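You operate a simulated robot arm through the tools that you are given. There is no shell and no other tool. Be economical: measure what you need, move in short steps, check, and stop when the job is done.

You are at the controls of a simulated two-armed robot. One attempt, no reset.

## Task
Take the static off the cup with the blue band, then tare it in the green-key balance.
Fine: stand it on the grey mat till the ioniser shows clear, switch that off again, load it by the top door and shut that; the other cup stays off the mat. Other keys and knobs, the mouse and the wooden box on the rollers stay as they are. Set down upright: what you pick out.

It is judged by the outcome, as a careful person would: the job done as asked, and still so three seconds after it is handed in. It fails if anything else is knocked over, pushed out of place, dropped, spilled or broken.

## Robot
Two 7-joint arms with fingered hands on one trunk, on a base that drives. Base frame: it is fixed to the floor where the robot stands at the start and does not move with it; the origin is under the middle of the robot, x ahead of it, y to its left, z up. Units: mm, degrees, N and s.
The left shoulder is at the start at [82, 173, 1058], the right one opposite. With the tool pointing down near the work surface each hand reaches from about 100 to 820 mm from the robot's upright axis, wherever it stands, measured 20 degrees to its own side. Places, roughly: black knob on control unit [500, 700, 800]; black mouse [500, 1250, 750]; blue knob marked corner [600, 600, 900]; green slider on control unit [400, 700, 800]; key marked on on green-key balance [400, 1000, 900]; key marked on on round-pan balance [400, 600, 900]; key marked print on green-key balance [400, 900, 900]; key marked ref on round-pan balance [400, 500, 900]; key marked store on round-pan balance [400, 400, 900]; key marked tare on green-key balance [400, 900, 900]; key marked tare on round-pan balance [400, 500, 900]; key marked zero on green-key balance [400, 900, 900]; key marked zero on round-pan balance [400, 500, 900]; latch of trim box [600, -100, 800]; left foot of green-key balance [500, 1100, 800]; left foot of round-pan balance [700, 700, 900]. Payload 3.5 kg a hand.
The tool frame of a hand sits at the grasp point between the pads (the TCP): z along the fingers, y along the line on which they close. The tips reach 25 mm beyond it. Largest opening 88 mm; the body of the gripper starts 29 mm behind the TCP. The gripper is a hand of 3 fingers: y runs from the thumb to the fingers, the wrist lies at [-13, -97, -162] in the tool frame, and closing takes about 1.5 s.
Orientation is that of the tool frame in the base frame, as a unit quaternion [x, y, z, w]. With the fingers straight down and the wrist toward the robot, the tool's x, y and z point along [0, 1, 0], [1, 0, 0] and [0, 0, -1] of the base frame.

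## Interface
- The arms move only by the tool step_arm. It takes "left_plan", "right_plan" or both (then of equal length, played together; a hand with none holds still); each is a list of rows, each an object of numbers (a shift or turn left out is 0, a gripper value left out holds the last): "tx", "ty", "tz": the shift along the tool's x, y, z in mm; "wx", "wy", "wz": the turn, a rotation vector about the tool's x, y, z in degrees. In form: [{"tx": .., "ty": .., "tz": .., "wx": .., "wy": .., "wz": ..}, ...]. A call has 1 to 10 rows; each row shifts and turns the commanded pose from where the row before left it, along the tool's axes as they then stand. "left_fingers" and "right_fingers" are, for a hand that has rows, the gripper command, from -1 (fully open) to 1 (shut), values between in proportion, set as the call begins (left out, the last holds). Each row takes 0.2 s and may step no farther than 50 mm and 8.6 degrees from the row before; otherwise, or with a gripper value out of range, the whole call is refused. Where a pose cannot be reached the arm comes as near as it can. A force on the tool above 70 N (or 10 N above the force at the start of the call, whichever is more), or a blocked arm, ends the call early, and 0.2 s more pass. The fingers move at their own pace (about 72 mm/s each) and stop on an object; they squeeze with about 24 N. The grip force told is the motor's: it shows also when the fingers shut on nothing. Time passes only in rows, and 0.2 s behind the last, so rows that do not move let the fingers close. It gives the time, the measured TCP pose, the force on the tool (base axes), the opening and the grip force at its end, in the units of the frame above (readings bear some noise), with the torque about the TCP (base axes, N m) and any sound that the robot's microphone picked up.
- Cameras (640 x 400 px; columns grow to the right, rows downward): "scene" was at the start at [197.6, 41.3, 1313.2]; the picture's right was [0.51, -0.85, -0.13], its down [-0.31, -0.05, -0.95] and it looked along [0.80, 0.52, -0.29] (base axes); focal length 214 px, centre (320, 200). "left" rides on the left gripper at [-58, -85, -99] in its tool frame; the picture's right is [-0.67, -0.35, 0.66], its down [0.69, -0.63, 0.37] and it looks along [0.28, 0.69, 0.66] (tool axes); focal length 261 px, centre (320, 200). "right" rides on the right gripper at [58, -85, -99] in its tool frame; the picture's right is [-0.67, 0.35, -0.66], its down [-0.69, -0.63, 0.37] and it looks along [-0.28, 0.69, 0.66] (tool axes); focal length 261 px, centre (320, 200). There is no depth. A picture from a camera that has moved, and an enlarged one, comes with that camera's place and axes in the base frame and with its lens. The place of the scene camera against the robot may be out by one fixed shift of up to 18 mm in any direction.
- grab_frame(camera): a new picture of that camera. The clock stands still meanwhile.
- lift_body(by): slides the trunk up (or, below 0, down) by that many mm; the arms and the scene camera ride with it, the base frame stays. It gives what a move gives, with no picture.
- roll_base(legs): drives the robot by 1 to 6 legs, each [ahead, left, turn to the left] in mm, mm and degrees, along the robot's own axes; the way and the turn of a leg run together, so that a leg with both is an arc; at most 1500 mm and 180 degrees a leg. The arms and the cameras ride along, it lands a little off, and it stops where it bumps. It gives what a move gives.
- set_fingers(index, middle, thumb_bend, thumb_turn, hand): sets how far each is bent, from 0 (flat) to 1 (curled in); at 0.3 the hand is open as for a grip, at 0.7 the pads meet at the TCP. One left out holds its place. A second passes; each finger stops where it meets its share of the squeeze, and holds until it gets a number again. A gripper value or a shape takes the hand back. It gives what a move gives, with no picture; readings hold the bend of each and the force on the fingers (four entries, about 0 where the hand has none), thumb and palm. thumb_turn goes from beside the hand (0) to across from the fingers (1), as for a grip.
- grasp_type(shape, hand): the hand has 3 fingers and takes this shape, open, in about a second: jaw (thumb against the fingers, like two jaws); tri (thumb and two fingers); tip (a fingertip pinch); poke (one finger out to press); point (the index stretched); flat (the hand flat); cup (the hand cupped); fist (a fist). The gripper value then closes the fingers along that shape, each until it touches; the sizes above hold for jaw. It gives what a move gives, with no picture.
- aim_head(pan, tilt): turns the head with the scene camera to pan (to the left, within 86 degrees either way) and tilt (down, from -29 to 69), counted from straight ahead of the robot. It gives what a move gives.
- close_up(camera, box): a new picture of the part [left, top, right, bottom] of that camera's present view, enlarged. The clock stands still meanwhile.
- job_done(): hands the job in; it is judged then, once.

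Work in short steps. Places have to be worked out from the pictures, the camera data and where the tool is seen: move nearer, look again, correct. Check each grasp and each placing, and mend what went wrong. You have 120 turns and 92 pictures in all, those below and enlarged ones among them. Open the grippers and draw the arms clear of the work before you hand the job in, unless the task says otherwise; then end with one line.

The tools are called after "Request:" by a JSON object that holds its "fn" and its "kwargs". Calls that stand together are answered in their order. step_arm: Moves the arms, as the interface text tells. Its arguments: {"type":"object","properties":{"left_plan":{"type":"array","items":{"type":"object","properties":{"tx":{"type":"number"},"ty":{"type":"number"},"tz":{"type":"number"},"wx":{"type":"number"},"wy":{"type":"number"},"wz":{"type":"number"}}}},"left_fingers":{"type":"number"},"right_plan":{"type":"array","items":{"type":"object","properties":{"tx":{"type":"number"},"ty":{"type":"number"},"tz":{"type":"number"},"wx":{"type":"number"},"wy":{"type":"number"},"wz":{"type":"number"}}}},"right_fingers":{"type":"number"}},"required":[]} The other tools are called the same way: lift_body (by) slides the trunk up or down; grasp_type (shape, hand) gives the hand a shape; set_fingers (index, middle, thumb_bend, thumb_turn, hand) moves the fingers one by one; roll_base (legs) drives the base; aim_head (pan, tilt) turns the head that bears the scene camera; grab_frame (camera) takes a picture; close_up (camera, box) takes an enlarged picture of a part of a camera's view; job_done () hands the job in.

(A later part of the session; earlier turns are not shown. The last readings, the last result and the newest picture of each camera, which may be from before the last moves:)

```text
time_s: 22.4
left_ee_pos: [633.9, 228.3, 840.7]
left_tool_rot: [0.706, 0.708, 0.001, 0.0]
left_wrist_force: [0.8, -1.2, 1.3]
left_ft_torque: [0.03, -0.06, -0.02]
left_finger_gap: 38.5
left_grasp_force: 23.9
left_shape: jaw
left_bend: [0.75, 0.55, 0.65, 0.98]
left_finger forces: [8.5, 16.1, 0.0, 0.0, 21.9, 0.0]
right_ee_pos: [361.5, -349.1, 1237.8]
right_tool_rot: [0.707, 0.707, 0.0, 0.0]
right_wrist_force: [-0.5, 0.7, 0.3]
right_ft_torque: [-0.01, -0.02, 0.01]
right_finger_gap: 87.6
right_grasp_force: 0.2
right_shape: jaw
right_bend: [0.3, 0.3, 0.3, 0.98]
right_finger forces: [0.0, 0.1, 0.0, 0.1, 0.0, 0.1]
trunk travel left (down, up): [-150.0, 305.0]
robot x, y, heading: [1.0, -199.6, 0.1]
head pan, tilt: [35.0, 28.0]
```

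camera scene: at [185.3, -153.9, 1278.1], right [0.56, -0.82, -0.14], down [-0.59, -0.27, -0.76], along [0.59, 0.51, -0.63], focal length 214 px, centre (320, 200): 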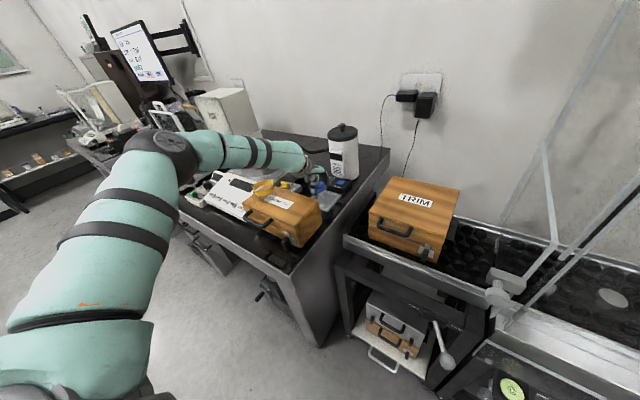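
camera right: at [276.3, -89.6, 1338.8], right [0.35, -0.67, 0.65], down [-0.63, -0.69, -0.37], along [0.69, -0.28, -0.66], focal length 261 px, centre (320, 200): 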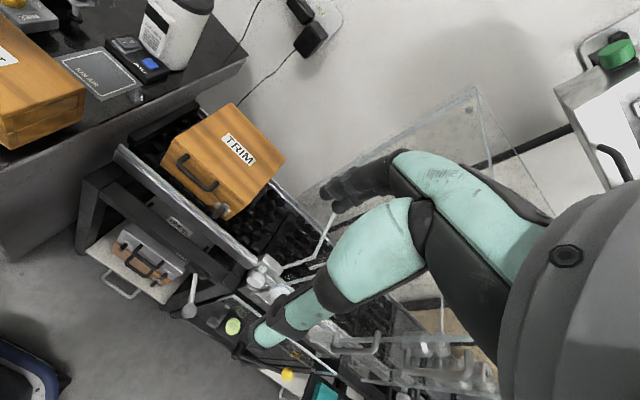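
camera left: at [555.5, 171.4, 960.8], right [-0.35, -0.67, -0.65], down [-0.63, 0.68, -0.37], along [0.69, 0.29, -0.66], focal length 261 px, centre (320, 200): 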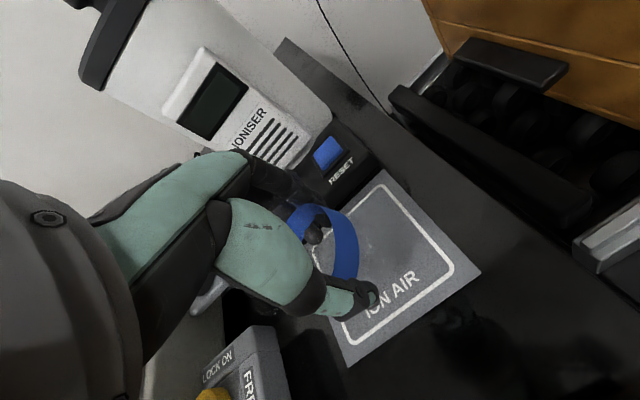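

Near the reach limit and first hint of contact (1.3 N). Pull back 2 mm and press down slightly more.

Request:
{"fn": "step_arm", "kwargs": {"left_plan": [{"ty": -2, "tz": 2}]}}

Request:
{"fn": "close_up", "kwargs": {"camera": "left", "box": [250, 150, 450, 350]}}

```text
time_s: 22.8
left_ee_pos: [633.2, 227.1, 839.6]
left_tool_rot: [0.706, 0.708, -0.001, 0.0]
left_wrist_force: [2.2, -1.3, 5.0]
left_ft_torque: [0.08, -0.13, -0.05]
left_finger_gap: 38.6
left_grasp_force: 23.9
left_shape: jaw
left_bend: [0.75, 0.55, 0.65, 0.98]
left_finger forces: [9.2, 16.4, 0.1, 0.0, 22.0, 0.0]
right_ee_pos: [361.2, -349.2, 1239.3]
right_tool_rot: [0.707, 0.707, 0.0, -0.001]
right_wrist_force: [0.4, 0.6, -0.5]
right_ft_torque: [0.0, 0.01, 0.04]
right_finger_gap: 87.7
right_grasp_force: 0.0
right_shape: jaw
right_bend: [0.3, 0.3, 0.3, 0.98]
right_finger forces: [0.0, 0.0, 0.0, 0.0, 0.1, 0.0]
trunk travel left (down, up): [-150.0, 305.0]
robot x, y, heading: [0.8, -199.6, -0.0]
head pan, tilt: [35.0, 28.0]
```

```text
2.00 times, centred on (350, 250) of left
camera zoom: at [547.4, 169.6, 939.1], right [-0.35, -0.67, -0.66], down [-0.63, 0.68, -0.37], along [0.69, 0.29, -0.66], focal length 521 px, centre (260, 100)
```

zoom: 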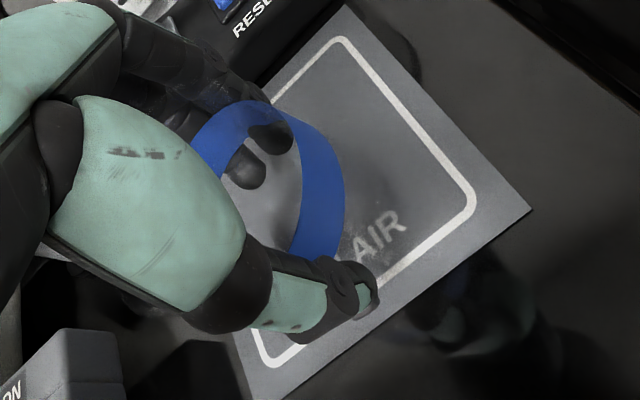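

Contact at 5 N. Release.

Request:
{"fn": "step_arm", "kwargs": {"left_plan": [{}, {}, {}, {}, {}, {}], "left_fingers": -1}}

Request:
{"fn": "close_up", "kwargs": {"camera": "left", "box": [250, 150, 450, 350]}}

Request:
{"fn": "close_up", "kwargs": {"camera": "scene", "box": [270, 140, 370, 230]}}

```text
time_s: 24.2
left_ee_pos: [631.9, 227.9, 838.1]
left_tool_rot: [0.705, 0.709, -0.002, 0.0]
left_wrist_force: [-0.1, -0.1, 0.7]
left_ft_torque: [0.01, 0.03, 0.0]
left_finger_gap: 87.8
left_grasp_force: 0.2
left_shape: jaw
left_bend: [0.3, 0.3, 0.3, 0.98]
left_finger forces: [0.0, 0.0, 0.0, 0.0, 0.1, 0.0]
right_ee_pos: [360.6, -349.1, 1239.4]
right_tool_rot: [0.707, 0.708, 0.0, 0.0]
right_wrist_force: [-0.7, 0.7, 0.5]
right_ft_torque: [0.01, -0.01, 0.0]
right_finger_gap: 87.6
right_grasp_force: 0.0
right_shape: jaw
right_bend: [0.3, 0.3, 0.3, 0.98]
right_finger forces: [0.1, 0.0, 0.1, 0.0, 0.0, 0.0]
trunk travel left (down, up): [-150.0, 305.0]
robot x, y, heading: [0.2, -202.2, 0.3]
head pan, tilt: [35.0, 28.0]
```

```text
2.00 times, centred on (350, 250) of left
camera zoom: at [547.5, 170.3, 938.1], right [-0.35, -0.67, -0.65], down [-0.63, 0.68, -0.37], along [0.69, 0.29, -0.66], focal length 521 px, centre (260, 100)
```

zoom: 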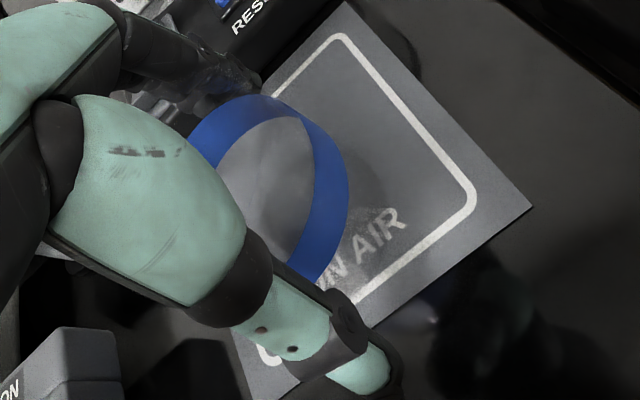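

```text
4.44 times, centred on (320, 185) of scene
camera zoom: at [185.3, -153.9, 1278.1], right [0.56, -0.82, -0.14], down [-0.59, -0.27, -0.76], along [0.59, 0.51, -0.63], focal length 953 px, centre (320, 267)
```

zoom: 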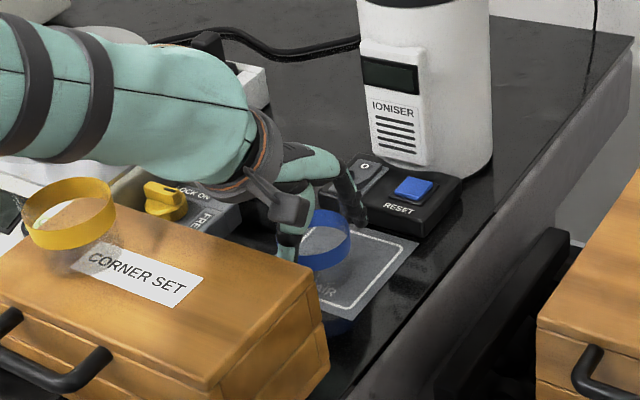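

Cup stands on the mat. Raise the hand straight up.

Request:
{"fn": "step_arm", "kwargs": {"left_plan": [{"tz": -10}, {"tz": -20}, {"tz": -30}, {"tz": -40}, {"tz": -40}, {"tz": -30}]}}

Request:
{"fn": "grab_frame", "kwargs": {"camera": "left"}}

Request:
{"fn": "close_up", "kwargs": {"camera": "scene", "box": [270, 140, 370, 230]}}

```text
time_s: 25.6
left_ee_pos: [631.6, 226.4, 1009.0]
left_tool_rot: [0.707, 0.708, -0.002, -0.001]
left_wrist_force: [-0.1, 0.4, -1.2]
left_ft_torque: [0.06, -0.01, 0.0]
left_finger_gap: 87.9
left_grasp_force: 0.1
left_shape: jaw
left_bend: [0.3, 0.3, 0.3, 0.98]
left_finger forces: [0.0, 0.0, 0.0, 0.0, 0.1, 0.1]
right_ee_pos: [361.0, -348.8, 1238.7]
right_tool_rot: [0.706, 0.708, 0.0, -0.001]
right_wrist_force: [0.5, 0.4, 0.3]
right_ft_torque: [-0.03, 0.01, 0.01]
right_finger_gap: 87.3
right_grasp_force: 0.1
right_shape: jaw
right_bend: [0.3, 0.3, 0.3, 0.98]
right_finger forces: [0.1, 0.1, 0.1, 0.0, 0.0, 0.0]
trunk travel left (down, up): [-150.0, 305.0]
robot x, y, heading: [-1.1, -198.8, 0.2]
head pan, tilt: [35.0, 28.0]
```

```text
55 pictures are left
camera left: at [547.0, 169.1, 1108.7], right [-0.35, -0.67, -0.65], down [-0.63, 0.68, -0.37], along [0.69, 0.29, -0.66], focal length 261 px, centre (320, 200)
```

left: 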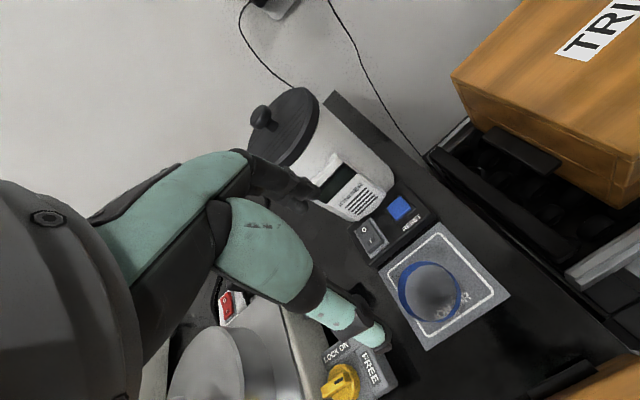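

```text
4.44 times, centred on (320, 185) of scene
camera zoom: at [185.0, -154.2, 1278.1], right [0.56, -0.82, -0.14], down [-0.59, -0.27, -0.76], along [0.59, 0.51, -0.63], focal length 953 px, centre (320, 267)
```

zoom: 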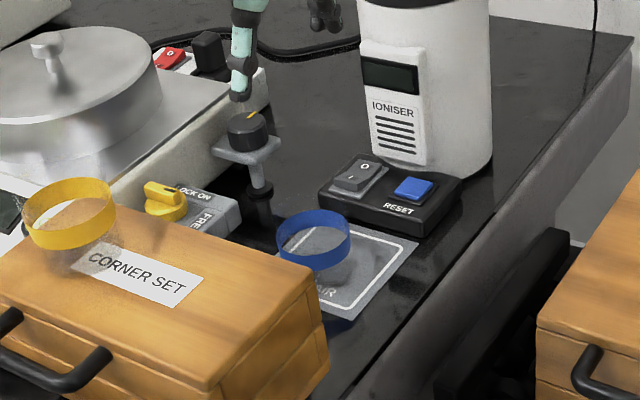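

Cup stands well inside the mat. Now localise the rocker's "I" end.

Request:
{"fn": "close_up", "kwargs": {"camera": "left", "box": [320, 160, 480, 260]}}

Request:
{"fn": "close_up", "kwargs": {"camera": "scene", "box": [330, 165, 380, 200]}}

```text
4.00 times, centred on (400, 210) of left
camera zoom: at [547.0, 169.1, 1108.7], right [-0.35, -0.67, -0.65], down [-0.63, 0.68, -0.37], along [0.69, 0.29, -0.66], focal length 1043 px, centre (0, 160)
```

zoom: 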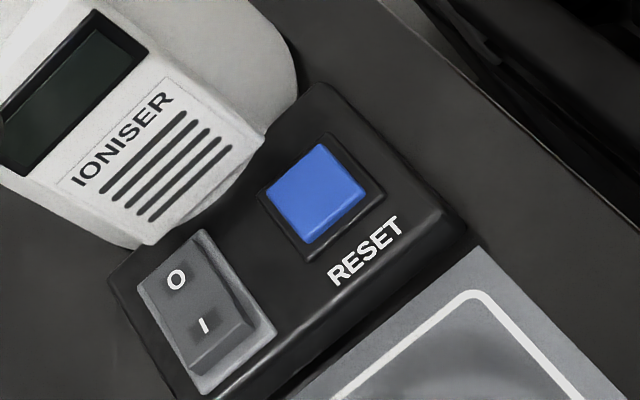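

```text
11.43 times, centred on (355, 182) of scene
camera zoom: at [185.0, -154.2, 1278.1], right [0.56, -0.82, -0.14], down [-0.59, -0.27, -0.76], along [0.59, 0.51, -0.63], focal length 2451 px, centre (-80, 400)
```

zoom: 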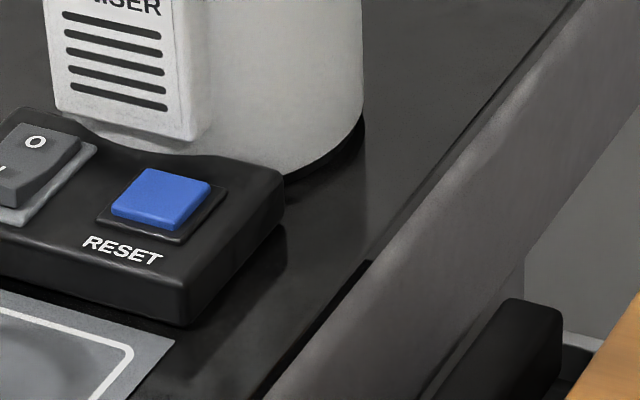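

Rocker: the "I" (near) end is proud, so it's off; "I" ≈ [712, 253, 842]. The right hand will serve better from further left, so I retract the left hand and drive left ~600 mm.

Request:
{"fn": "step_arm", "kwargs": {"left_plan": [{"tz": -30}, {"ty": -20, "tz": -40}, {"ty": -35, "tz": -30}, {"ty": -35, "tz": -30}, {"ty": -35, "tz": -30}, {"ty": -35, "tz": -30}, {"ty": -40, "tz": -20}, {"ty": -40, "tz": -20}, {"ty": -15}]}}

Request:
{"fn": "roll_base", "kwargs": {"legs": [[0, 620, 0]]}}

Request:
{"fn": "aim_head", "kwargs": {"pan": 20, "tilt": 45}}

Request:
{"fn": "grab_frame", "kwargs": {"camera": "scene"}}

Request:
{"fn": "grab_frame", "kwargs": {"camera": "right"}}

```text
time_s: 27.6
left_ee_pos: [378.7, 230.7, 1236.9]
left_tool_rot: [0.706, 0.709, -0.001, 0.0]
left_wrist_force: [-0.7, -0.5, -0.4]
left_ft_torque: [0.03, 0.02, 0.0]
left_finger_gap: 87.9
left_grasp_force: 0.0
left_shape: jaw
left_bend: [0.3, 0.3, 0.3, 0.98]
left_finger forces: [0.0, 0.0, 0.0, 0.1, 0.0, 0.1]
right_ee_pos: [361.4, -348.6, 1239.3]
right_tool_rot: [0.707, 0.708, 0.0, 0.0]
right_wrist_force: [0.6, -0.9, -0.7]
right_ft_torque: [-0.02, -0.04, -0.01]
right_finger_gap: 87.9
right_grasp_force: 0.1
right_shape: jaw
right_bend: [0.3, 0.3, 0.3, 0.98]
right_finger forces: [0.0, 0.1, 0.1, 0.1, 0.1, 0.1]
trunk travel left (down, up): [-150.0, 305.0]
robot x, y, heading: [-2.0, -200.4, -0.0]
head pan, tilt: [35.0, 28.0]
```

```text
time_s: 31.1
left_ee_pos: [379.9, 849.1, 1237.1]
left_tool_rot: [0.706, 0.708, -0.001, -0.001]
left_wrist_force: [-0.2, -0.9, -1.1]
left_ft_torque: [0.02, -0.05, 0.0]
left_finger_gap: 87.8
left_grasp_force: 0.1
left_shape: jaw
left_bend: [0.3, 0.3, 0.3, 0.98]
left_finger forces: [0.1, 0.1, 0.0, 0.1, 0.0, 0.1]
right_ee_pos: [361.5, 271.3, 1237.5]
right_tool_rot: [0.707, 0.707, 0.0, 0.0]
right_wrist_force: [0.3, 0.9, -0.4]
right_ft_torque: [0.0, -0.02, -0.03]
right_finger_gap: 87.7
right_grasp_force: 0.0
right_shape: jaw
right_bend: [0.3, 0.3, 0.3, 0.98]
right_finger forces: [0.0, 0.0, 0.0, 0.1, 0.0, 0.0]
trunk travel left (down, up): [-150.0, 305.0]
robot x, y, heading: [0.3, 420.9, -0.1]
head pan, tilt: [35.0, 28.0]
```

```text
time_s: 31.9
left_ee_pos: [379.8, 849.2, 1238.4]
left_tool_rot: [0.707, 0.708, -0.001, 0.0]
left_wrist_force: [0.6, 0.1, 1.3]
left_ft_torque: [0.03, -0.01, 0.01]
left_finger_gap: 87.9
left_grasp_force: 0.1
left_shape: jaw
left_bend: [0.3, 0.3, 0.3, 0.98]
left_finger forces: [0.1, 0.0, 0.0, 0.0, 0.0, 0.0]
right_ee_pos: [360.6, 272.0, 1238.7]
right_tool_rot: [0.708, 0.706, -0.001, 0.0]
right_wrist_force: [-0.1, 0.8, 0.4]
right_ft_torque: [-0.01, -0.01, -0.01]
right_finger_gap: 87.6
right_grasp_force: 0.0
right_shape: jaw
right_bend: [0.3, 0.3, 0.3, 0.98]
right_finger forces: [0.1, 0.0, 0.0, 0.1, 0.0, 0.0]
trunk travel left (down, up): [-150.0, 305.0]
robot x, y, heading: [4.5, 421.5, -0.1]
head pan, tilt: [20.0, 45.0]
```

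```text
51 pictures are left
camera scene: at [181.3, 441.9, 1252.7], right [0.33, -0.94, -0.08], down [-0.82, -0.24, -0.53], along [0.47, 0.24, -0.85], focal length 214 px, centre (320, 200)
```

scene: 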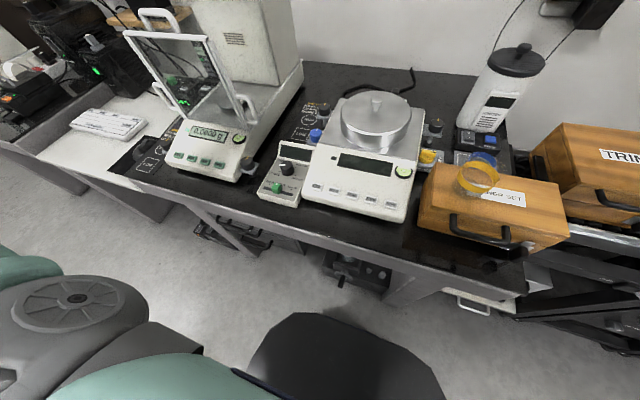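

```text
50 pictures are left
camera right: at [276.5, 329.8, 1337.9], right [0.35, -0.67, 0.65], down [-0.63, -0.68, -0.37], along [0.69, -0.29, -0.66], focal length 261 px, centre (320, 200)
```

right: 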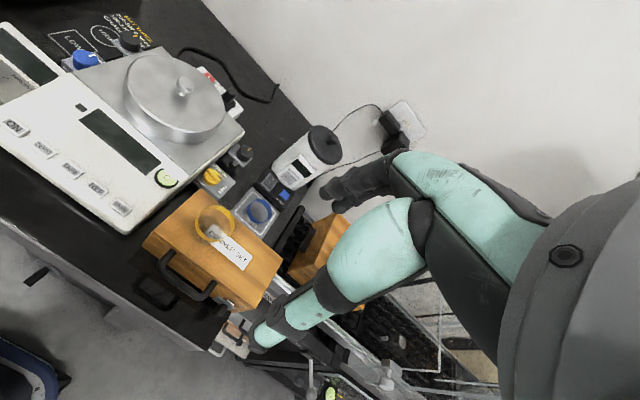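

From here the right hand has good reach. Set the right hand to "poke" and bring it over nearer to see the finger.

Request:
{"fn": "grasp_type", "kwargs": {"hand": "right", "shape": "poke"}}

Request:
{"fn": "step_arm", "kwargs": {"right_plan": [{"tx": -2, "ty": 30, "tz": 25}, {"tx": -2, "ty": 30, "tz": 30}, {"tx": -2, "ty": 30, "tz": 30}, {"tx": -2, "ty": 30, "tz": 30}, {"tx": -2, "ty": 30, "tz": 30}, {"tx": -2, "ty": 30, "tz": 30}, {"tx": -2, "ty": 30, "tz": 30}, {"tx": -2, "ty": 30, "tz": 20}]}}

Request:
{"fn": "grab_frame", "kwargs": {"camera": "right"}}

Request:
{"fn": "grab_frame", "kwargs": {"camera": "scene"}}

```text
time_s: 32.8
left_ee_pos: [381.1, 848.2, 1236.8]
left_tool_rot: [0.706, 0.708, -0.001, 0.0]
left_wrist_force: [0.0, -0.8, 0.7]
left_ft_torque: [-0.01, 0.02, -0.04]
left_finger_gap: 87.8
left_grasp_force: 0.1
left_shape: jaw
left_bend: [0.3, 0.3, 0.3, 0.98]
left_finger forces: [0.1, 0.0, 0.0, 0.0, 0.1, 0.0]
right_ee_pos: [361.5, 271.7, 1240.3]
right_tool_rot: [0.708, 0.706, 0.0, -0.001]
right_wrist_force: [0.4, -0.4, 0.0]
right_ft_torque: [0.01, -0.01, -0.04]
right_finger_gap: 0.3
right_grasp_force: 0.1
right_shape: poke
right_bend: [0.7, 0.7, 1.0, 1.0]
right_finger forces: [0.0, 0.1, 0.1, 0.0, 0.0, 0.0]
trunk travel left (down, up): [-150.0, 305.0]
robot x, y, heading: [-1.8, 421.0, 0.1]
head pan, tilt: [20.0, 45.0]
```

```text
time_s: 34.6
left_ee_pos: [381.9, 848.8, 1235.7]
left_tool_rot: [0.706, 0.708, -0.002, 0.0]
left_wrist_force: [0.0, -0.3, 0.0]
left_ft_torque: [-0.02, 0.02, -0.06]
left_finger_gap: 87.7
left_grasp_force: 0.1
left_shape: jaw
left_bend: [0.3, 0.3, 0.3, 0.98]
left_finger forces: [0.0, 0.0, 0.0, 0.0, 0.0, 0.0]
right_ee_pos: [602.4, 254.4, 1011.5]
right_tool_rot: [0.707, 0.707, 0.0, 0.0]
right_wrist_force: [-0.6, -0.1, -0.7]
right_ft_torque: [0.01, 0.01, -0.01]
right_finger_gap: 0.2
right_grasp_force: 0.0
right_shape: poke
right_bend: [0.7, 0.7, 1.0, 1.0]
right_finger forces: [0.0, 0.1, 0.1, 0.0, 0.1, 0.1]
trunk travel left (down, up): [-150.0, 305.0]
robot x, y, heading: [0.4, 419.3, -0.0]
head pan, tilt: [20.0, 45.0]
```

```text
49 pictures are left
camera right: at [517.9, 313.3, 1111.2], right [0.35, -0.67, 0.65], down [-0.63, -0.68, -0.37], along [0.69, -0.29, -0.66], focal length 261 px, centre (320, 200)
```

right: 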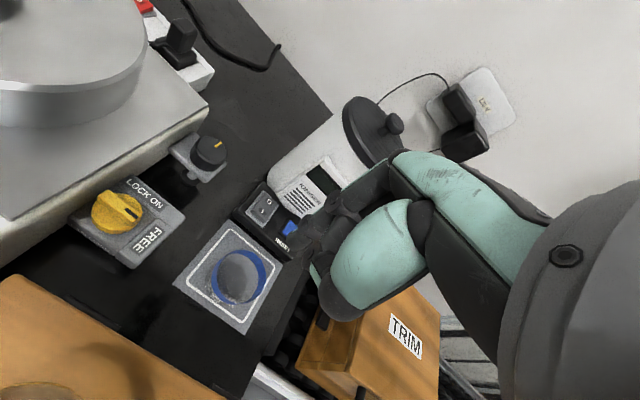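

```text
48 pictures are left
camera scene: at [182.3, 441.9, 1252.4], right [0.33, -0.94, -0.08], down [-0.82, -0.24, -0.52], along [0.47, 0.24, -0.85], focal length 214 px, centre (320, 200)
```

scene: 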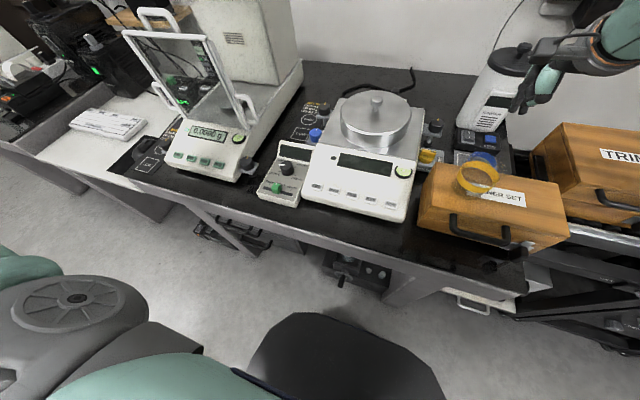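

Request:
{"fn": "close_up", "kwargs": {"camera": "right", "box": [200, 140, 420, 330]}}

Request:
{"fn": "close_up", "kwargs": {"camera": "scene", "box": [420, 0, 640, 200]}}

```text
2.11 times, centred on (310, 235) of right
camera zoom: at [517.9, 313.3, 1111.2], right [0.35, -0.67, 0.65], down [-0.63, -0.68, -0.37], along [0.69, -0.29, -0.66], focal length 549 px, centre (341, 126)
```

zoom: 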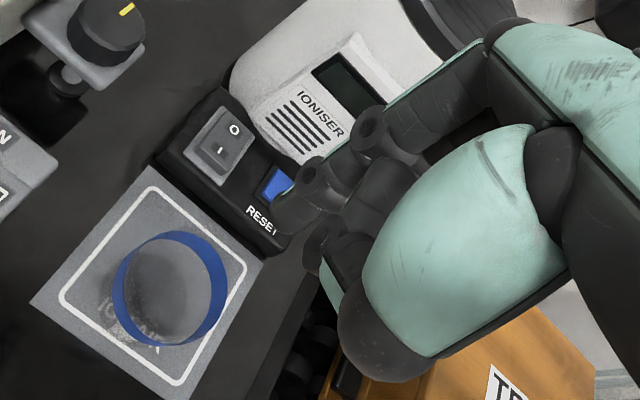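

```text
2.00 times, centred on (530, 100) of scene
camera zoom: at [182.3, 441.9, 1252.4], right [0.33, -0.94, -0.08], down [-0.82, -0.24, -0.52], along [0.47, 0.24, -0.85], focal length 429 px, centre (-100, 400)
```

zoom: 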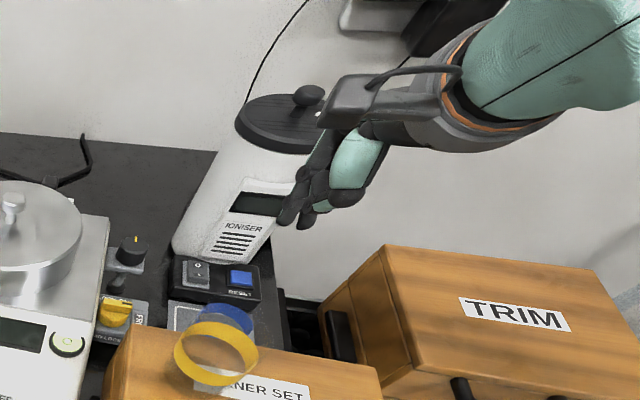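

Two fingertips are out side by side; curl the middle so that a single index tip remains.

Request:
{"fn": "set_fingers", "kwargs": {"hand": "right", "index": 0.6, "middle": 1.0}}

Request:
{"fn": "close_up", "kwargs": {"camera": "right", "box": [200, 140, 420, 330]}}

```text
time_s: 35.6
left_ee_pos: [380.7, 849.4, 1236.8]
left_tool_rot: [0.707, 0.707, -0.001, 0.0]
left_wrist_force: [0.9, 0.6, -0.1]
left_ft_torque: [0.0, 0.0, -0.03]
left_finger_gap: 87.9
left_grasp_force: 0.0
left_shape: jaw
left_bend: [0.3, 0.3, 0.3, 0.98]
left_finger forces: [0.0, 0.0, 0.0, 0.0, 0.0, 0.0]
right_ee_pos: [601.2, 254.3, 1012.8]
right_tool_rot: [0.708, 0.707, -0.001, 0.0]
right_wrist_force: [0.6, -0.1, 0.1]
right_ft_torque: [0.03, 0.01, 0.01]
right_finger_gap: 29.7
right_grasp_force: 0.0
right_shape: fingers
right_bend: [0.6, 1.0, 1.0, 1.0]
right_finger forces: [0.1, 0.0, 0.0, 0.0, 0.0, 0.0]
trunk travel left (down, up): [-150.0, 305.0]
robot x, y, heading: [0.0, 422.1, 0.1]
head pan, tilt: [20.0, 45.0]
```

```text
2.11 times, centred on (310, 235) of right
camera zoom: at [516.9, 313.4, 1112.0], right [0.35, -0.67, 0.65], down [-0.63, -0.68, -0.37], along [0.69, -0.29, -0.66], focal length 549 px, centre (341, 126)
```

zoom: 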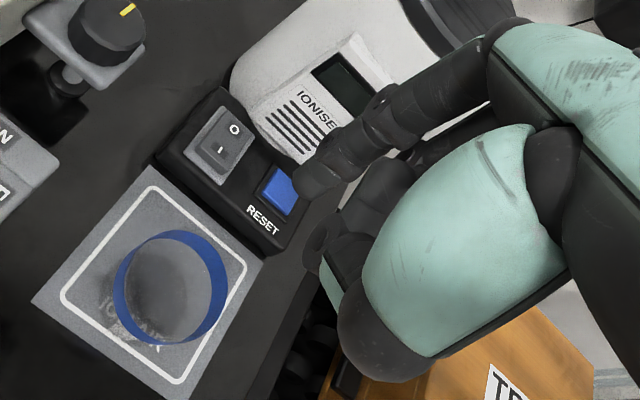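

Index tip sits at about tool [8, 5–16, 25] depending on bend. I set it to 0.7, lower to z≈930 (above the cup rim ~850) and advance toward above the "I" end.

Request:
{"fn": "set_fingers", "kwargs": {"hand": "right", "index": 0.7}}

Request:
{"fn": "step_arm", "kwargs": {"right_plan": [{"tx": -3, "tz": 30}, {"tx": -3, "tz": 30}, {"tx": -3, "tz": 20}, {"ty": 25}, {"ty": 25}, {"ty": 25}, {"ty": 25}]}}

Request:
{"fn": "grab_frame", "kwargs": {"camera": "right"}}

Request:
{"fn": "close_up", "kwargs": {"camera": "scene", "box": [420, 60, 580, 200]}}

```text
time_s: 36.6
left_ee_pos: [380.3, 848.6, 1237.1]
left_tool_rot: [0.706, 0.708, -0.002, 0.0]
left_wrist_force: [-0.2, -0.8, 0.4]
left_ft_torque: [0.04, 0.04, -0.01]
left_finger_gap: 87.8
left_grasp_force: 0.0
left_shape: jaw
left_bend: [0.3, 0.3, 0.3, 0.98]
left_finger forces: [0.0, 0.0, 0.1, 0.1, 0.0, 0.0]
right_ee_pos: [601.9, 255.0, 1014.0]
right_tool_rot: [0.708, 0.706, -0.001, -0.001]
right_wrist_force: [-0.9, -0.6, -0.5]
right_ft_torque: [-0.01, -0.02, -0.03]
right_finger_gap: 23.9
right_grasp_force: 0.0
right_shape: fingers
right_bend: [0.7, 1.0, 1.0, 1.0]
right_finger forces: [0.0, 0.0, 0.0, 0.0, 0.0, 0.0]
trunk travel left (down, up): [-150.0, 305.0]
robot x, y, heading: [0.2, 420.2, -0.1]
head pan, tilt: [20.0, 45.0]
```

```text
time_s: 38.2
left_ee_pos: [380.9, 849.1, 1235.1]
left_tool_rot: [0.707, 0.707, -0.002, -0.001]
left_wrist_force: [0.9, 0.8, 0.0]
left_ft_torque: [0.01, 0.01, 0.02]
left_finger_gap: 87.7
left_grasp_force: 0.0
left_shape: jaw
left_bend: [0.3, 0.3, 0.3, 0.98]
left_finger forces: [0.0, 0.0, 0.0, 0.0, 0.0, 0.1]
right_ee_pos: [698.7, 247.0, 932.3]
right_tool_rot: [0.707, 0.707, -0.002, -0.001]
right_wrist_force: [0.5, -1.1, 0.1]
right_ft_torque: [-0.01, 0.01, 0.0]
right_finger_gap: 23.9
right_grasp_force: 0.1
right_shape: fingers
right_bend: [0.7, 1.0, 1.0, 1.0]
right_finger forces: [0.0, 0.0, 0.0, 0.0, 0.1, 0.1]
trunk travel left (down, up): [-150.0, 305.0]
robot x, y, heading: [1.4, 421.6, -0.0]
head pan, tilt: [20.0, 45.0]
```

```text
44 pictures are left
camera right: at [614.9, 304.8, 1032.3], right [0.35, -0.67, 0.65], down [-0.63, -0.68, -0.36], along [0.69, -0.29, -0.66], focal length 261 px, centre (320, 200)
```

right: 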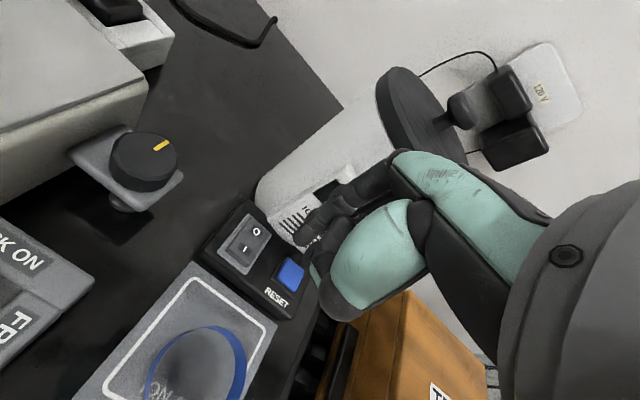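

```text
2.86 times, centred on (500, 130) of scene
camera zoom: at [182.0, 442.3, 1252.5], right [0.33, -0.94, -0.08], down [-0.82, -0.24, -0.52], along [0.47, 0.24, -0.85], focal length 613 px, centre (-194, 400)
```

zoom: 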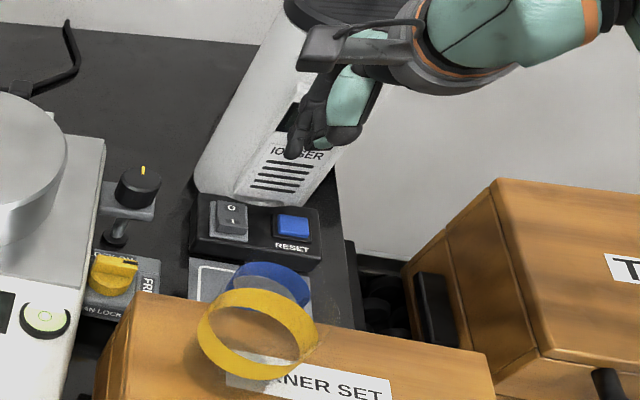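

Reach is fine. "I" re-estimated at [712, 256, 842]; align and descend to just above it.

Request:
{"fn": "step_arm", "kwargs": {"right_plan": [{"tx": 1, "ty": 7, "tz": 15}, {"tz": 20}, {"tz": 12}]}}

Request:
{"fn": "close_up", "kwargs": {"camera": "right", "box": [160, 160, 360, 285]}}

Request:
{"fn": "close_up", "kwargs": {"camera": "scene", "box": [450, 90, 540, 160]}}

```text
time_s: 39.0
left_ee_pos: [380.8, 848.3, 1238.0]
left_tool_rot: [0.706, 0.708, -0.001, 0.0]
left_wrist_force: [-0.5, -0.4, 0.1]
left_ft_torque: [0.01, 0.01, -0.04]
left_finger_gap: 87.8
left_grasp_force: 0.1
left_shape: jaw
left_bend: [0.3, 0.3, 0.3, 0.98]
left_finger forces: [0.0, 0.0, 0.1, 0.0, 0.0, 0.1]
right_ee_pos: [706.3, 246.7, 885.8]
right_tool_rot: [0.708, 0.706, 0.0, -0.001]
right_wrist_force: [0.1, -0.3, -0.4]
right_ft_torque: [0.03, -0.01, -0.03]
right_finger_gap: 23.9
right_grasp_force: 0.0
right_shape: fingers
right_bend: [0.7, 1.0, 1.0, 1.0]
right_finger forces: [0.0, 0.0, 0.1, 0.0, 0.0, 0.0]
trunk travel left (down, up): [-150.0, 305.0]
robot x, y, heading: [-1.4, 419.7, -0.2]
head pan, tilt: [20.0, 45.0]
```

```text
3.20 times, centred on (260, 222) of right
camera zoom: at [621.6, 305.0, 985.6], right [0.35, -0.67, 0.65], down [-0.63, -0.68, -0.37], along [0.69, -0.29, -0.66], focal length 834 px, centre (512, 128)
```

zoom: 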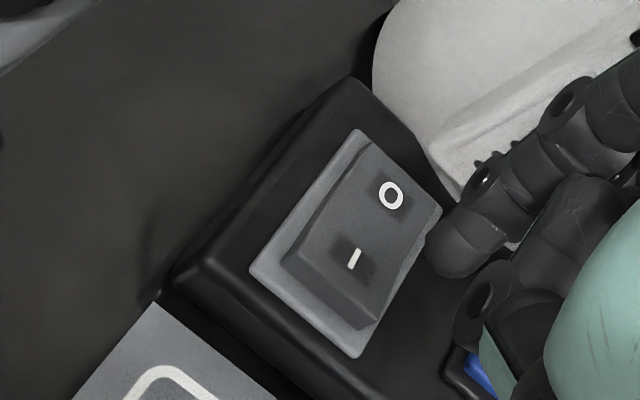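

```text
5.71 times, centred on (495, 125) of scene
camera zoom: at [181.3, 441.8, 1252.6], right [0.33, -0.94, -0.08], down [-0.82, -0.24, -0.53], along [0.47, 0.24, -0.85], focal length 1226 px, centre (-680, 629)
```

zoom: 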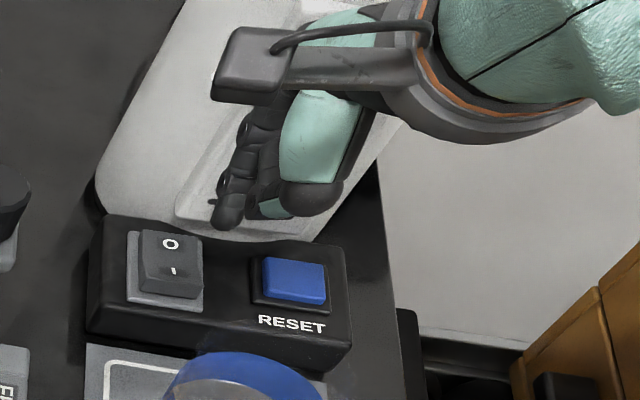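

Comparing cameras: rocker "I" about [719, 256, 828], fingertip about [710, 249, 862]. Shift +7/+7 and descend further in two stages.

Request:
{"fn": "step_arm", "kwargs": {"right_plan": [{"tx": 7, "ty": 7}, {"tz": 10}, {"tz": 8}]}}

Request:
{"fn": "close_up", "kwargs": {"camera": "right", "box": [160, 160, 360, 285]}}

Request:
{"fn": "close_up", "kwargs": {"camera": "scene", "box": [450, 90, 540, 160]}}

```text
time_s: 39.8
left_ee_pos: [380.2, 849.0, 1237.5]
left_tool_rot: [0.706, 0.708, -0.001, 0.0]
left_wrist_force: [-0.6, -0.5, -0.2]
left_ft_torque: [-0.01, 0.03, 0.0]
left_finger_gap: 87.9
left_grasp_force: 0.0
left_shape: jaw
left_bend: [0.3, 0.3, 0.3, 0.98]
left_finger forces: [0.0, 0.1, 0.0, 0.0, 0.0, 0.0]
right_ee_pos: [714.5, 254.6, 867.4]
right_tool_rot: [0.707, 0.707, -0.001, -0.001]
right_wrist_force: [0.0, 0.0, 0.2]
right_ft_torque: [0.02, -0.02, 0.01]
right_finger_gap: 23.9
right_grasp_force: 0.0
right_shape: fingers
right_bend: [0.7, 1.0, 1.0, 1.0]
right_finger forces: [0.1, 0.1, 0.1, 0.1, 0.0, 0.1]
trunk travel left (down, up): [-150.0, 305.0]
robot x, y, heading: [-4.3, 419.7, -0.1]
head pan, tilt: [20.0, 45.0]
```

```text
3.20 times, centred on (260, 222) of right
camera zoom: at [630.1, 313.0, 967.1], right [0.35, -0.67, 0.66], down [-0.63, -0.68, -0.36], along [0.69, -0.29, -0.66], focal length 834 px, centre (512, 128)
```

zoom: 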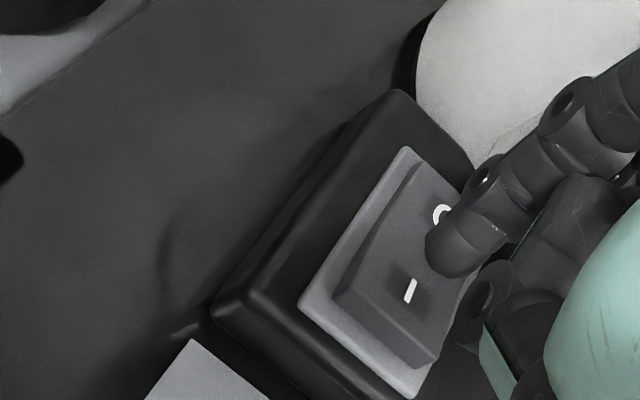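

```text
5.71 times, centred on (495, 125) of scene
camera zoom: at [181.4, 441.9, 1252.6], right [0.33, -0.94, -0.08], down [-0.82, -0.24, -0.53], along [0.47, 0.24, -0.85], focal length 1226 px, centre (-680, 629)
```

zoom: 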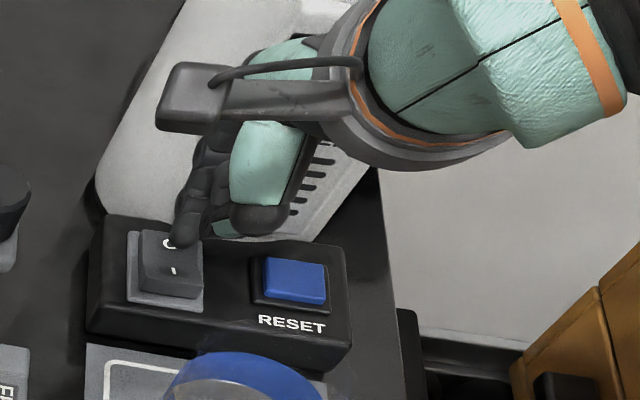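

Descending ~13 mm straight lands near "I"; trim slightly nearer/left and go down gently.

Request:
{"fn": "step_arm", "kwargs": {"right_plan": [{"tx": 2, "ty": -4, "tz": 4}, {"tz": 4}, {"tz": 3}]}}

Request:
{"fn": "step_arm", "kwargs": {"right_plan": [{"tz": 3}, {"tz": 2}]}}

Request:
{"fn": "close_up", "kwargs": {"camera": "right", "box": [160, 100, 400, 285]}}

```text
time_s: 40.6
left_ee_pos: [379.2, 849.3, 1237.0]
left_tool_rot: [0.706, 0.708, -0.001, 0.0]
left_wrist_force: [0.1, 0.6, 0.6]
left_ft_torque: [0.01, 0.0, 0.0]
left_finger_gap: 88.0
left_grasp_force: 0.0
left_shape: jaw
left_bend: [0.3, 0.3, 0.3, 0.98]
left_finger forces: [0.0, 0.0, 0.1, 0.0, 0.0, 0.0]
right_ee_pos: [711.6, 256.3, 857.5]
right_tool_rot: [0.708, 0.707, 0.0, -0.001]
right_wrist_force: [-0.1, 0.3, 0.1]
right_ft_torque: [0.0, -0.02, 0.02]
right_finger_gap: 24.0
right_grasp_force: 0.0
right_shape: fingers
right_bend: [0.7, 1.0, 1.0, 1.0]
right_finger forces: [0.1, 0.0, 0.0, 0.0, 0.0, 0.1]
trunk travel left (down, up): [-150.0, 305.0]
robot x, y, heading: [2.4, 423.6, 0.0]
head pan, tilt: [20.0, 45.0]
```

```text
time_s: 41.2
left_ee_pos: [379.8, 848.7, 1237.8]
left_tool_rot: [0.707, 0.707, -0.001, 0.0]
left_wrist_force: [-0.1, 1.1, 0.0]
left_ft_torque: [-0.01, -0.01, 0.04]
left_finger_gap: 87.6
left_grasp_force: 0.0
left_shape: jaw
left_bend: [0.3, 0.3, 0.3, 0.98]
left_finger forces: [0.0, 0.0, 0.1, 0.0, 0.0, 0.1]
right_ee_pos: [711.3, 255.5, 853.7]
right_tool_rot: [0.707, 0.707, 0.0, 0.0]
right_wrist_force: [1.5, 0.4, 3.5]
right_ft_torque: [0.01, -0.04, 0.03]
right_finger_gap: 23.6
right_grasp_force: 0.8
right_shape: fingers
right_bend: [0.7, 1.0, 1.0, 1.0]
right_finger forces: [2.9, 0.1, 0.0, 0.0, 0.0, 0.1]
trunk travel left (down, up): [-150.0, 305.0]
robot x, y, heading: [1.0, 425.3, -0.1]
head pan, tilt: [20.0, 45.0]
```

```text
2.16 times, centred on (280, 192) of right
camera zoom: at [625.5, 314.5, 952.9], right [0.35, -0.67, 0.66], down [-0.63, -0.69, -0.37], along [0.69, -0.29, -0.66], focal length 564 px, centre (406, 216)
```

zoom: 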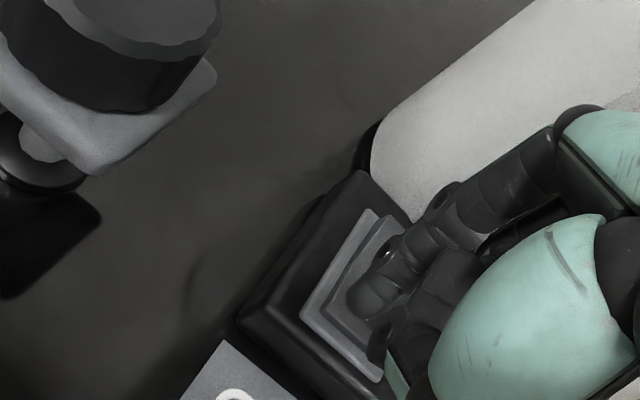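

Fingertip is on the rocker (3.5 N). Press further.

Request:
{"fn": "step_arm", "kwargs": {"right_plan": [{"tz": 2}, {"tz": 2}]}}

```text
time_s: 41.8
left_ee_pos: [379.2, 849.4, 1237.8]
left_tool_rot: [0.706, 0.708, -0.001, 0.0]
left_wrist_force: [0.3, 0.6, -0.9]
left_ft_torque: [0.02, -0.04, 0.02]
left_finger_gap: 87.8
left_grasp_force: 0.1
left_shape: jaw
left_bend: [0.3, 0.3, 0.3, 0.98]
left_finger forces: [0.0, 0.1, 0.1, 0.0, 0.0, 0.1]
right_ee_pos: [708.6, 256.2, 853.3]
right_tool_rot: [0.708, 0.707, 0.002, 0.002]
right_wrist_force: [3.9, -0.3, 18.5]
right_ft_torque: [0.14, -0.19, -0.02]
right_finger_gap: 22.7
right_grasp_force: 9.3
right_shape: fingers
right_bend: [0.71, 1.0, 1.0, 1.0]
right_finger forces: [18.3, 0.1, 0.1, 0.0, 0.0, 0.0]
trunk travel left (down, up): [-150.0, 305.0]
robot x, y, heading: [2.4, 421.9, -0.1]
head pan, tilt: [20.0, 45.0]
```

18 N without an audible click. Lift off and look.

Request:
{"fn": "step_arm", "kwargs": {"right_plan": [{"tz": -6}, {"tz": -12}, {"tz": -15}]}}

Request:
{"fn": "close_up", "kwargs": {"camera": "right", "box": [160, 100, 400, 285]}}

Request:
{"fn": "close_up", "kwargs": {"camera": "scene", "box": [450, 60, 540, 160]}}

```text
time_s: 42.6
left_ee_pos: [380.3, 849.0, 1236.4]
left_tool_rot: [0.707, 0.707, -0.001, 0.0]
left_wrist_force: [0.1, 0.2, 0.2]
left_ft_torque: [-0.01, -0.02, -0.02]
left_finger_gap: 87.6
left_grasp_force: 0.1
left_shape: jaw
left_bend: [0.3, 0.3, 0.3, 0.98]
left_finger forces: [0.0, 0.1, 0.0, 0.0, 0.0, 0.1]
right_ee_pos: [709.6, 256.0, 880.8]
right_tool_rot: [0.708, 0.706, 0.0, -0.001]
right_wrist_force: [0.5, -0.6, -0.4]
right_ft_torque: [0.01, 0.0, -0.05]
right_finger_gap: 23.7
right_grasp_force: 0.1
right_shape: fingers
right_bend: [0.7, 1.0, 1.0, 1.0]
right_finger forces: [0.0, 0.0, 0.1, 0.1, 0.0, 0.0]
trunk travel left (down, up): [-150.0, 305.0]
robot x, y, heading: [0.2, 423.4, -0.1]
head pan, tilt: [20.0, 45.0]
```

```text
2.16 times, centred on (280, 192) of right
camera zoom: at [625.3, 314.8, 980.5], right [0.35, -0.67, 0.66], down [-0.63, -0.68, -0.36], along [0.69, -0.29, -0.66], focal length 564 px, centre (406, 216)
```

zoom: 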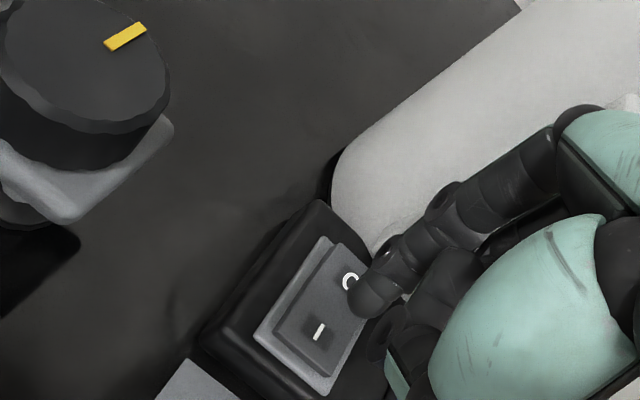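

```text
4.00 times, centred on (495, 110) of scene
camera zoom: at [180.8, 441.9, 1252.7], right [0.33, -0.94, -0.08], down [-0.82, -0.24, -0.53], along [0.47, 0.24, -0.85], focal length 858 px, centre (-380, 560)
```

zoom: 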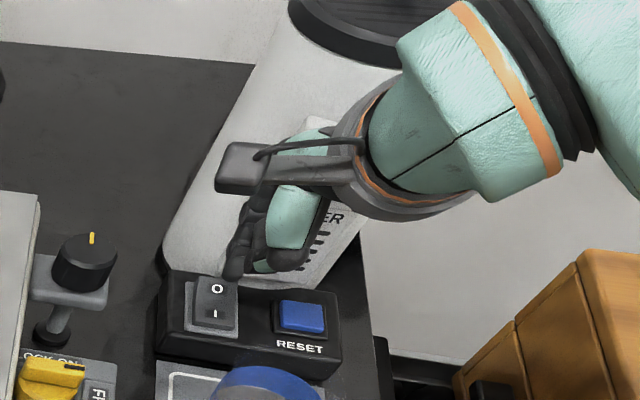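

The near end now looks flush: rocker flipped to "I". Move the hand aside to read the display.

Request:
{"fn": "step_arm", "kwargs": {"right_plan": [{"tz": -30}, {"ty": -30, "tz": -20}, {"ty": -40, "tz": -20}, {"ty": -40, "tz": -20}]}}

Request:
{"fn": "close_up", "kwargs": {"camera": "right", "box": [180, 100, 380, 300]}}

Request:
{"fn": "close_up", "kwargs": {"camera": "scene", "box": [450, 60, 540, 160]}}

```text
time_s: 43.6
left_ee_pos: [378.3, 849.6, 1237.5]
left_tool_rot: [0.707, 0.707, -0.001, 0.0]
left_wrist_force: [0.4, 0.1, -0.1]
left_ft_torque: [-0.04, 0.02, 0.01]
left_finger_gap: 87.6
left_grasp_force: 0.0
left_shape: jaw
left_bend: [0.3, 0.3, 0.3, 0.98]
left_finger forces: [0.0, 0.0, 0.0, 0.0, 0.0, 0.0]
right_ee_pos: [597.4, 254.4, 973.5]
right_tool_rot: [0.708, 0.706, 0.0, -0.001]
right_wrist_force: [-0.4, 0.0, -0.1]
right_ft_torque: [-0.03, 0.02, 0.0]
right_finger_gap: 23.8
right_grasp_force: 0.1
right_shape: fingers
right_bend: [0.7, 1.0, 1.0, 1.0]
right_finger forces: [0.1, 0.0, 0.0, 0.1, 0.0, 0.0]
trunk travel left (down, up): [-150.0, 305.0]
robot x, y, heading: [-0.2, 414.8, -0.1]
head pan, tilt: [20.0, 45.0]
```

```text
2.00 times, centred on (280, 200) of right
camera zoom: at [514.0, 313.5, 1072.2], right [0.35, -0.67, 0.66], down [-0.63, -0.68, -0.37], along [0.69, -0.29, -0.66], focal length 521 px, centre (400, 200)
```

zoom: 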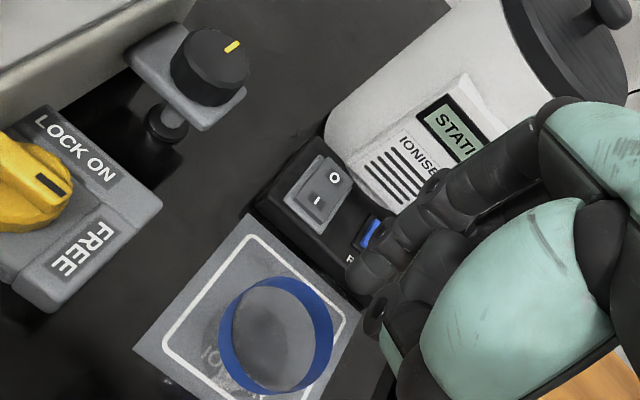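

```text
4.00 times, centred on (495, 110) of scene
camera zoom: at [179.9, 441.8, 1252.9], right [0.33, -0.94, -0.08], down [-0.82, -0.24, -0.53], along [0.48, 0.24, -0.85], focal length 858 px, centre (-380, 560)
```

zoom: 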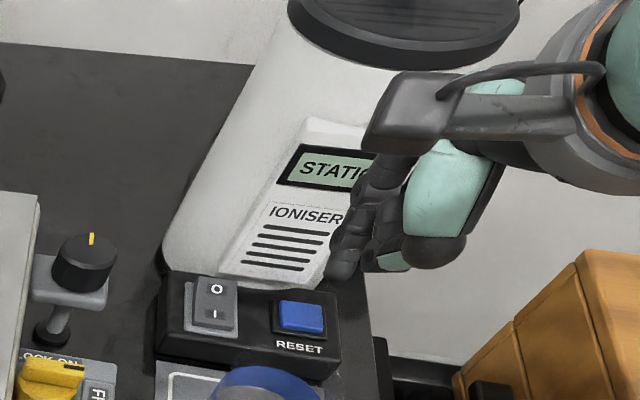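

Ioniser is on and shows "STATIC". Wait a couple of seconds, holding still.

Request:
{"fn": "step_arm", "kwargs": {"right_plan": [{}, {}, {}, {}, {}, {}, {}, {}, {}, {}]}}

Request:
{"fn": "step_arm", "kwargs": {"right_plan": [{}, {}, {}, {}, {}, {}, {}, {}, {}, {}]}}

Request:
{"fn": "close_up", "kwargs": {"camera": "scene", "box": [450, 60, 540, 160]}}

```text
time_s: 45.8
left_ee_pos: [380.7, 848.8, 1237.1]
left_tool_rot: [0.707, 0.708, -0.001, 0.0]
left_wrist_force: [-0.7, 1.0, 0.6]
left_ft_torque: [-0.01, -0.03, -0.01]
left_finger_gap: 87.8
left_grasp_force: 0.0
left_shape: jaw
left_bend: [0.3, 0.3, 0.3, 0.98]
left_finger forces: [0.0, 0.1, 0.1, 0.0, 0.1, 0.0]
right_ee_pos: [599.7, 255.1, 971.7]
right_tool_rot: [0.707, 0.707, 0.0, 0.0]
right_wrist_force: [0.2, 0.3, 0.0]
right_ft_torque: [0.02, 0.03, 0.01]
right_finger_gap: 23.9
right_grasp_force: 0.0
right_shape: fingers
right_bend: [0.7, 1.0, 1.0, 1.0]
right_finger forces: [0.0, 0.1, 0.1, 0.0, 0.1, 0.0]
trunk travel left (down, up): [-150.0, 305.0]
robot x, y, heading: [-0.1, 422.2, -0.1]
head pan, tilt: [20.0, 45.0]
```

```text
time_s: 48.0
left_ee_pos: [380.4, 849.3, 1236.7]
left_tool_rot: [0.706, 0.708, -0.001, 0.0]
left_wrist_force: [-0.5, 0.5, 0.0]
left_ft_torque: [0.03, 0.01, 0.01]
left_finger_gap: 87.8
left_grasp_force: 0.2
left_shape: jaw
left_bend: [0.3, 0.3, 0.3, 0.98]
left_finger forces: [0.0, 0.0, 0.0, 0.0, 0.0, 0.0]
right_ee_pos: [601.4, 255.4, 972.8]
right_tool_rot: [0.708, 0.707, -0.001, -0.001]
right_wrist_force: [0.4, 0.0, 0.3]
right_ft_torque: [-0.01, 0.04, 0.0]
right_finger_gap: 23.8
right_grasp_force: 0.0
right_shape: fingers
right_bend: [0.7, 1.0, 1.0, 1.0]
right_finger forces: [0.0, 0.1, 0.0, 0.1, 0.0, 0.0]
trunk travel left (down, up): [-150.0, 305.0]
robot x, y, heading: [2.1, 421.5, -0.4]
head pan, tilt: [20.0, 45.0]
```

```text
4.00 times, centred on (495, 110) of scene
camera zoom: at [181.3, 441.9, 1252.6], right [0.33, -0.94, -0.08], down [-0.82, -0.24, -0.53], along [0.47, 0.24, -0.85], focal length 858 px, centre (-380, 560)
```

zoom: 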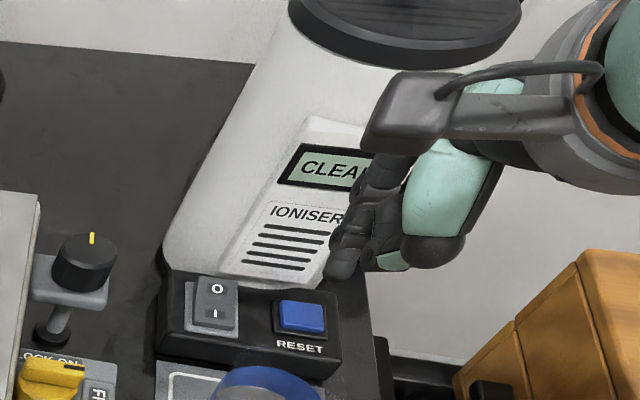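

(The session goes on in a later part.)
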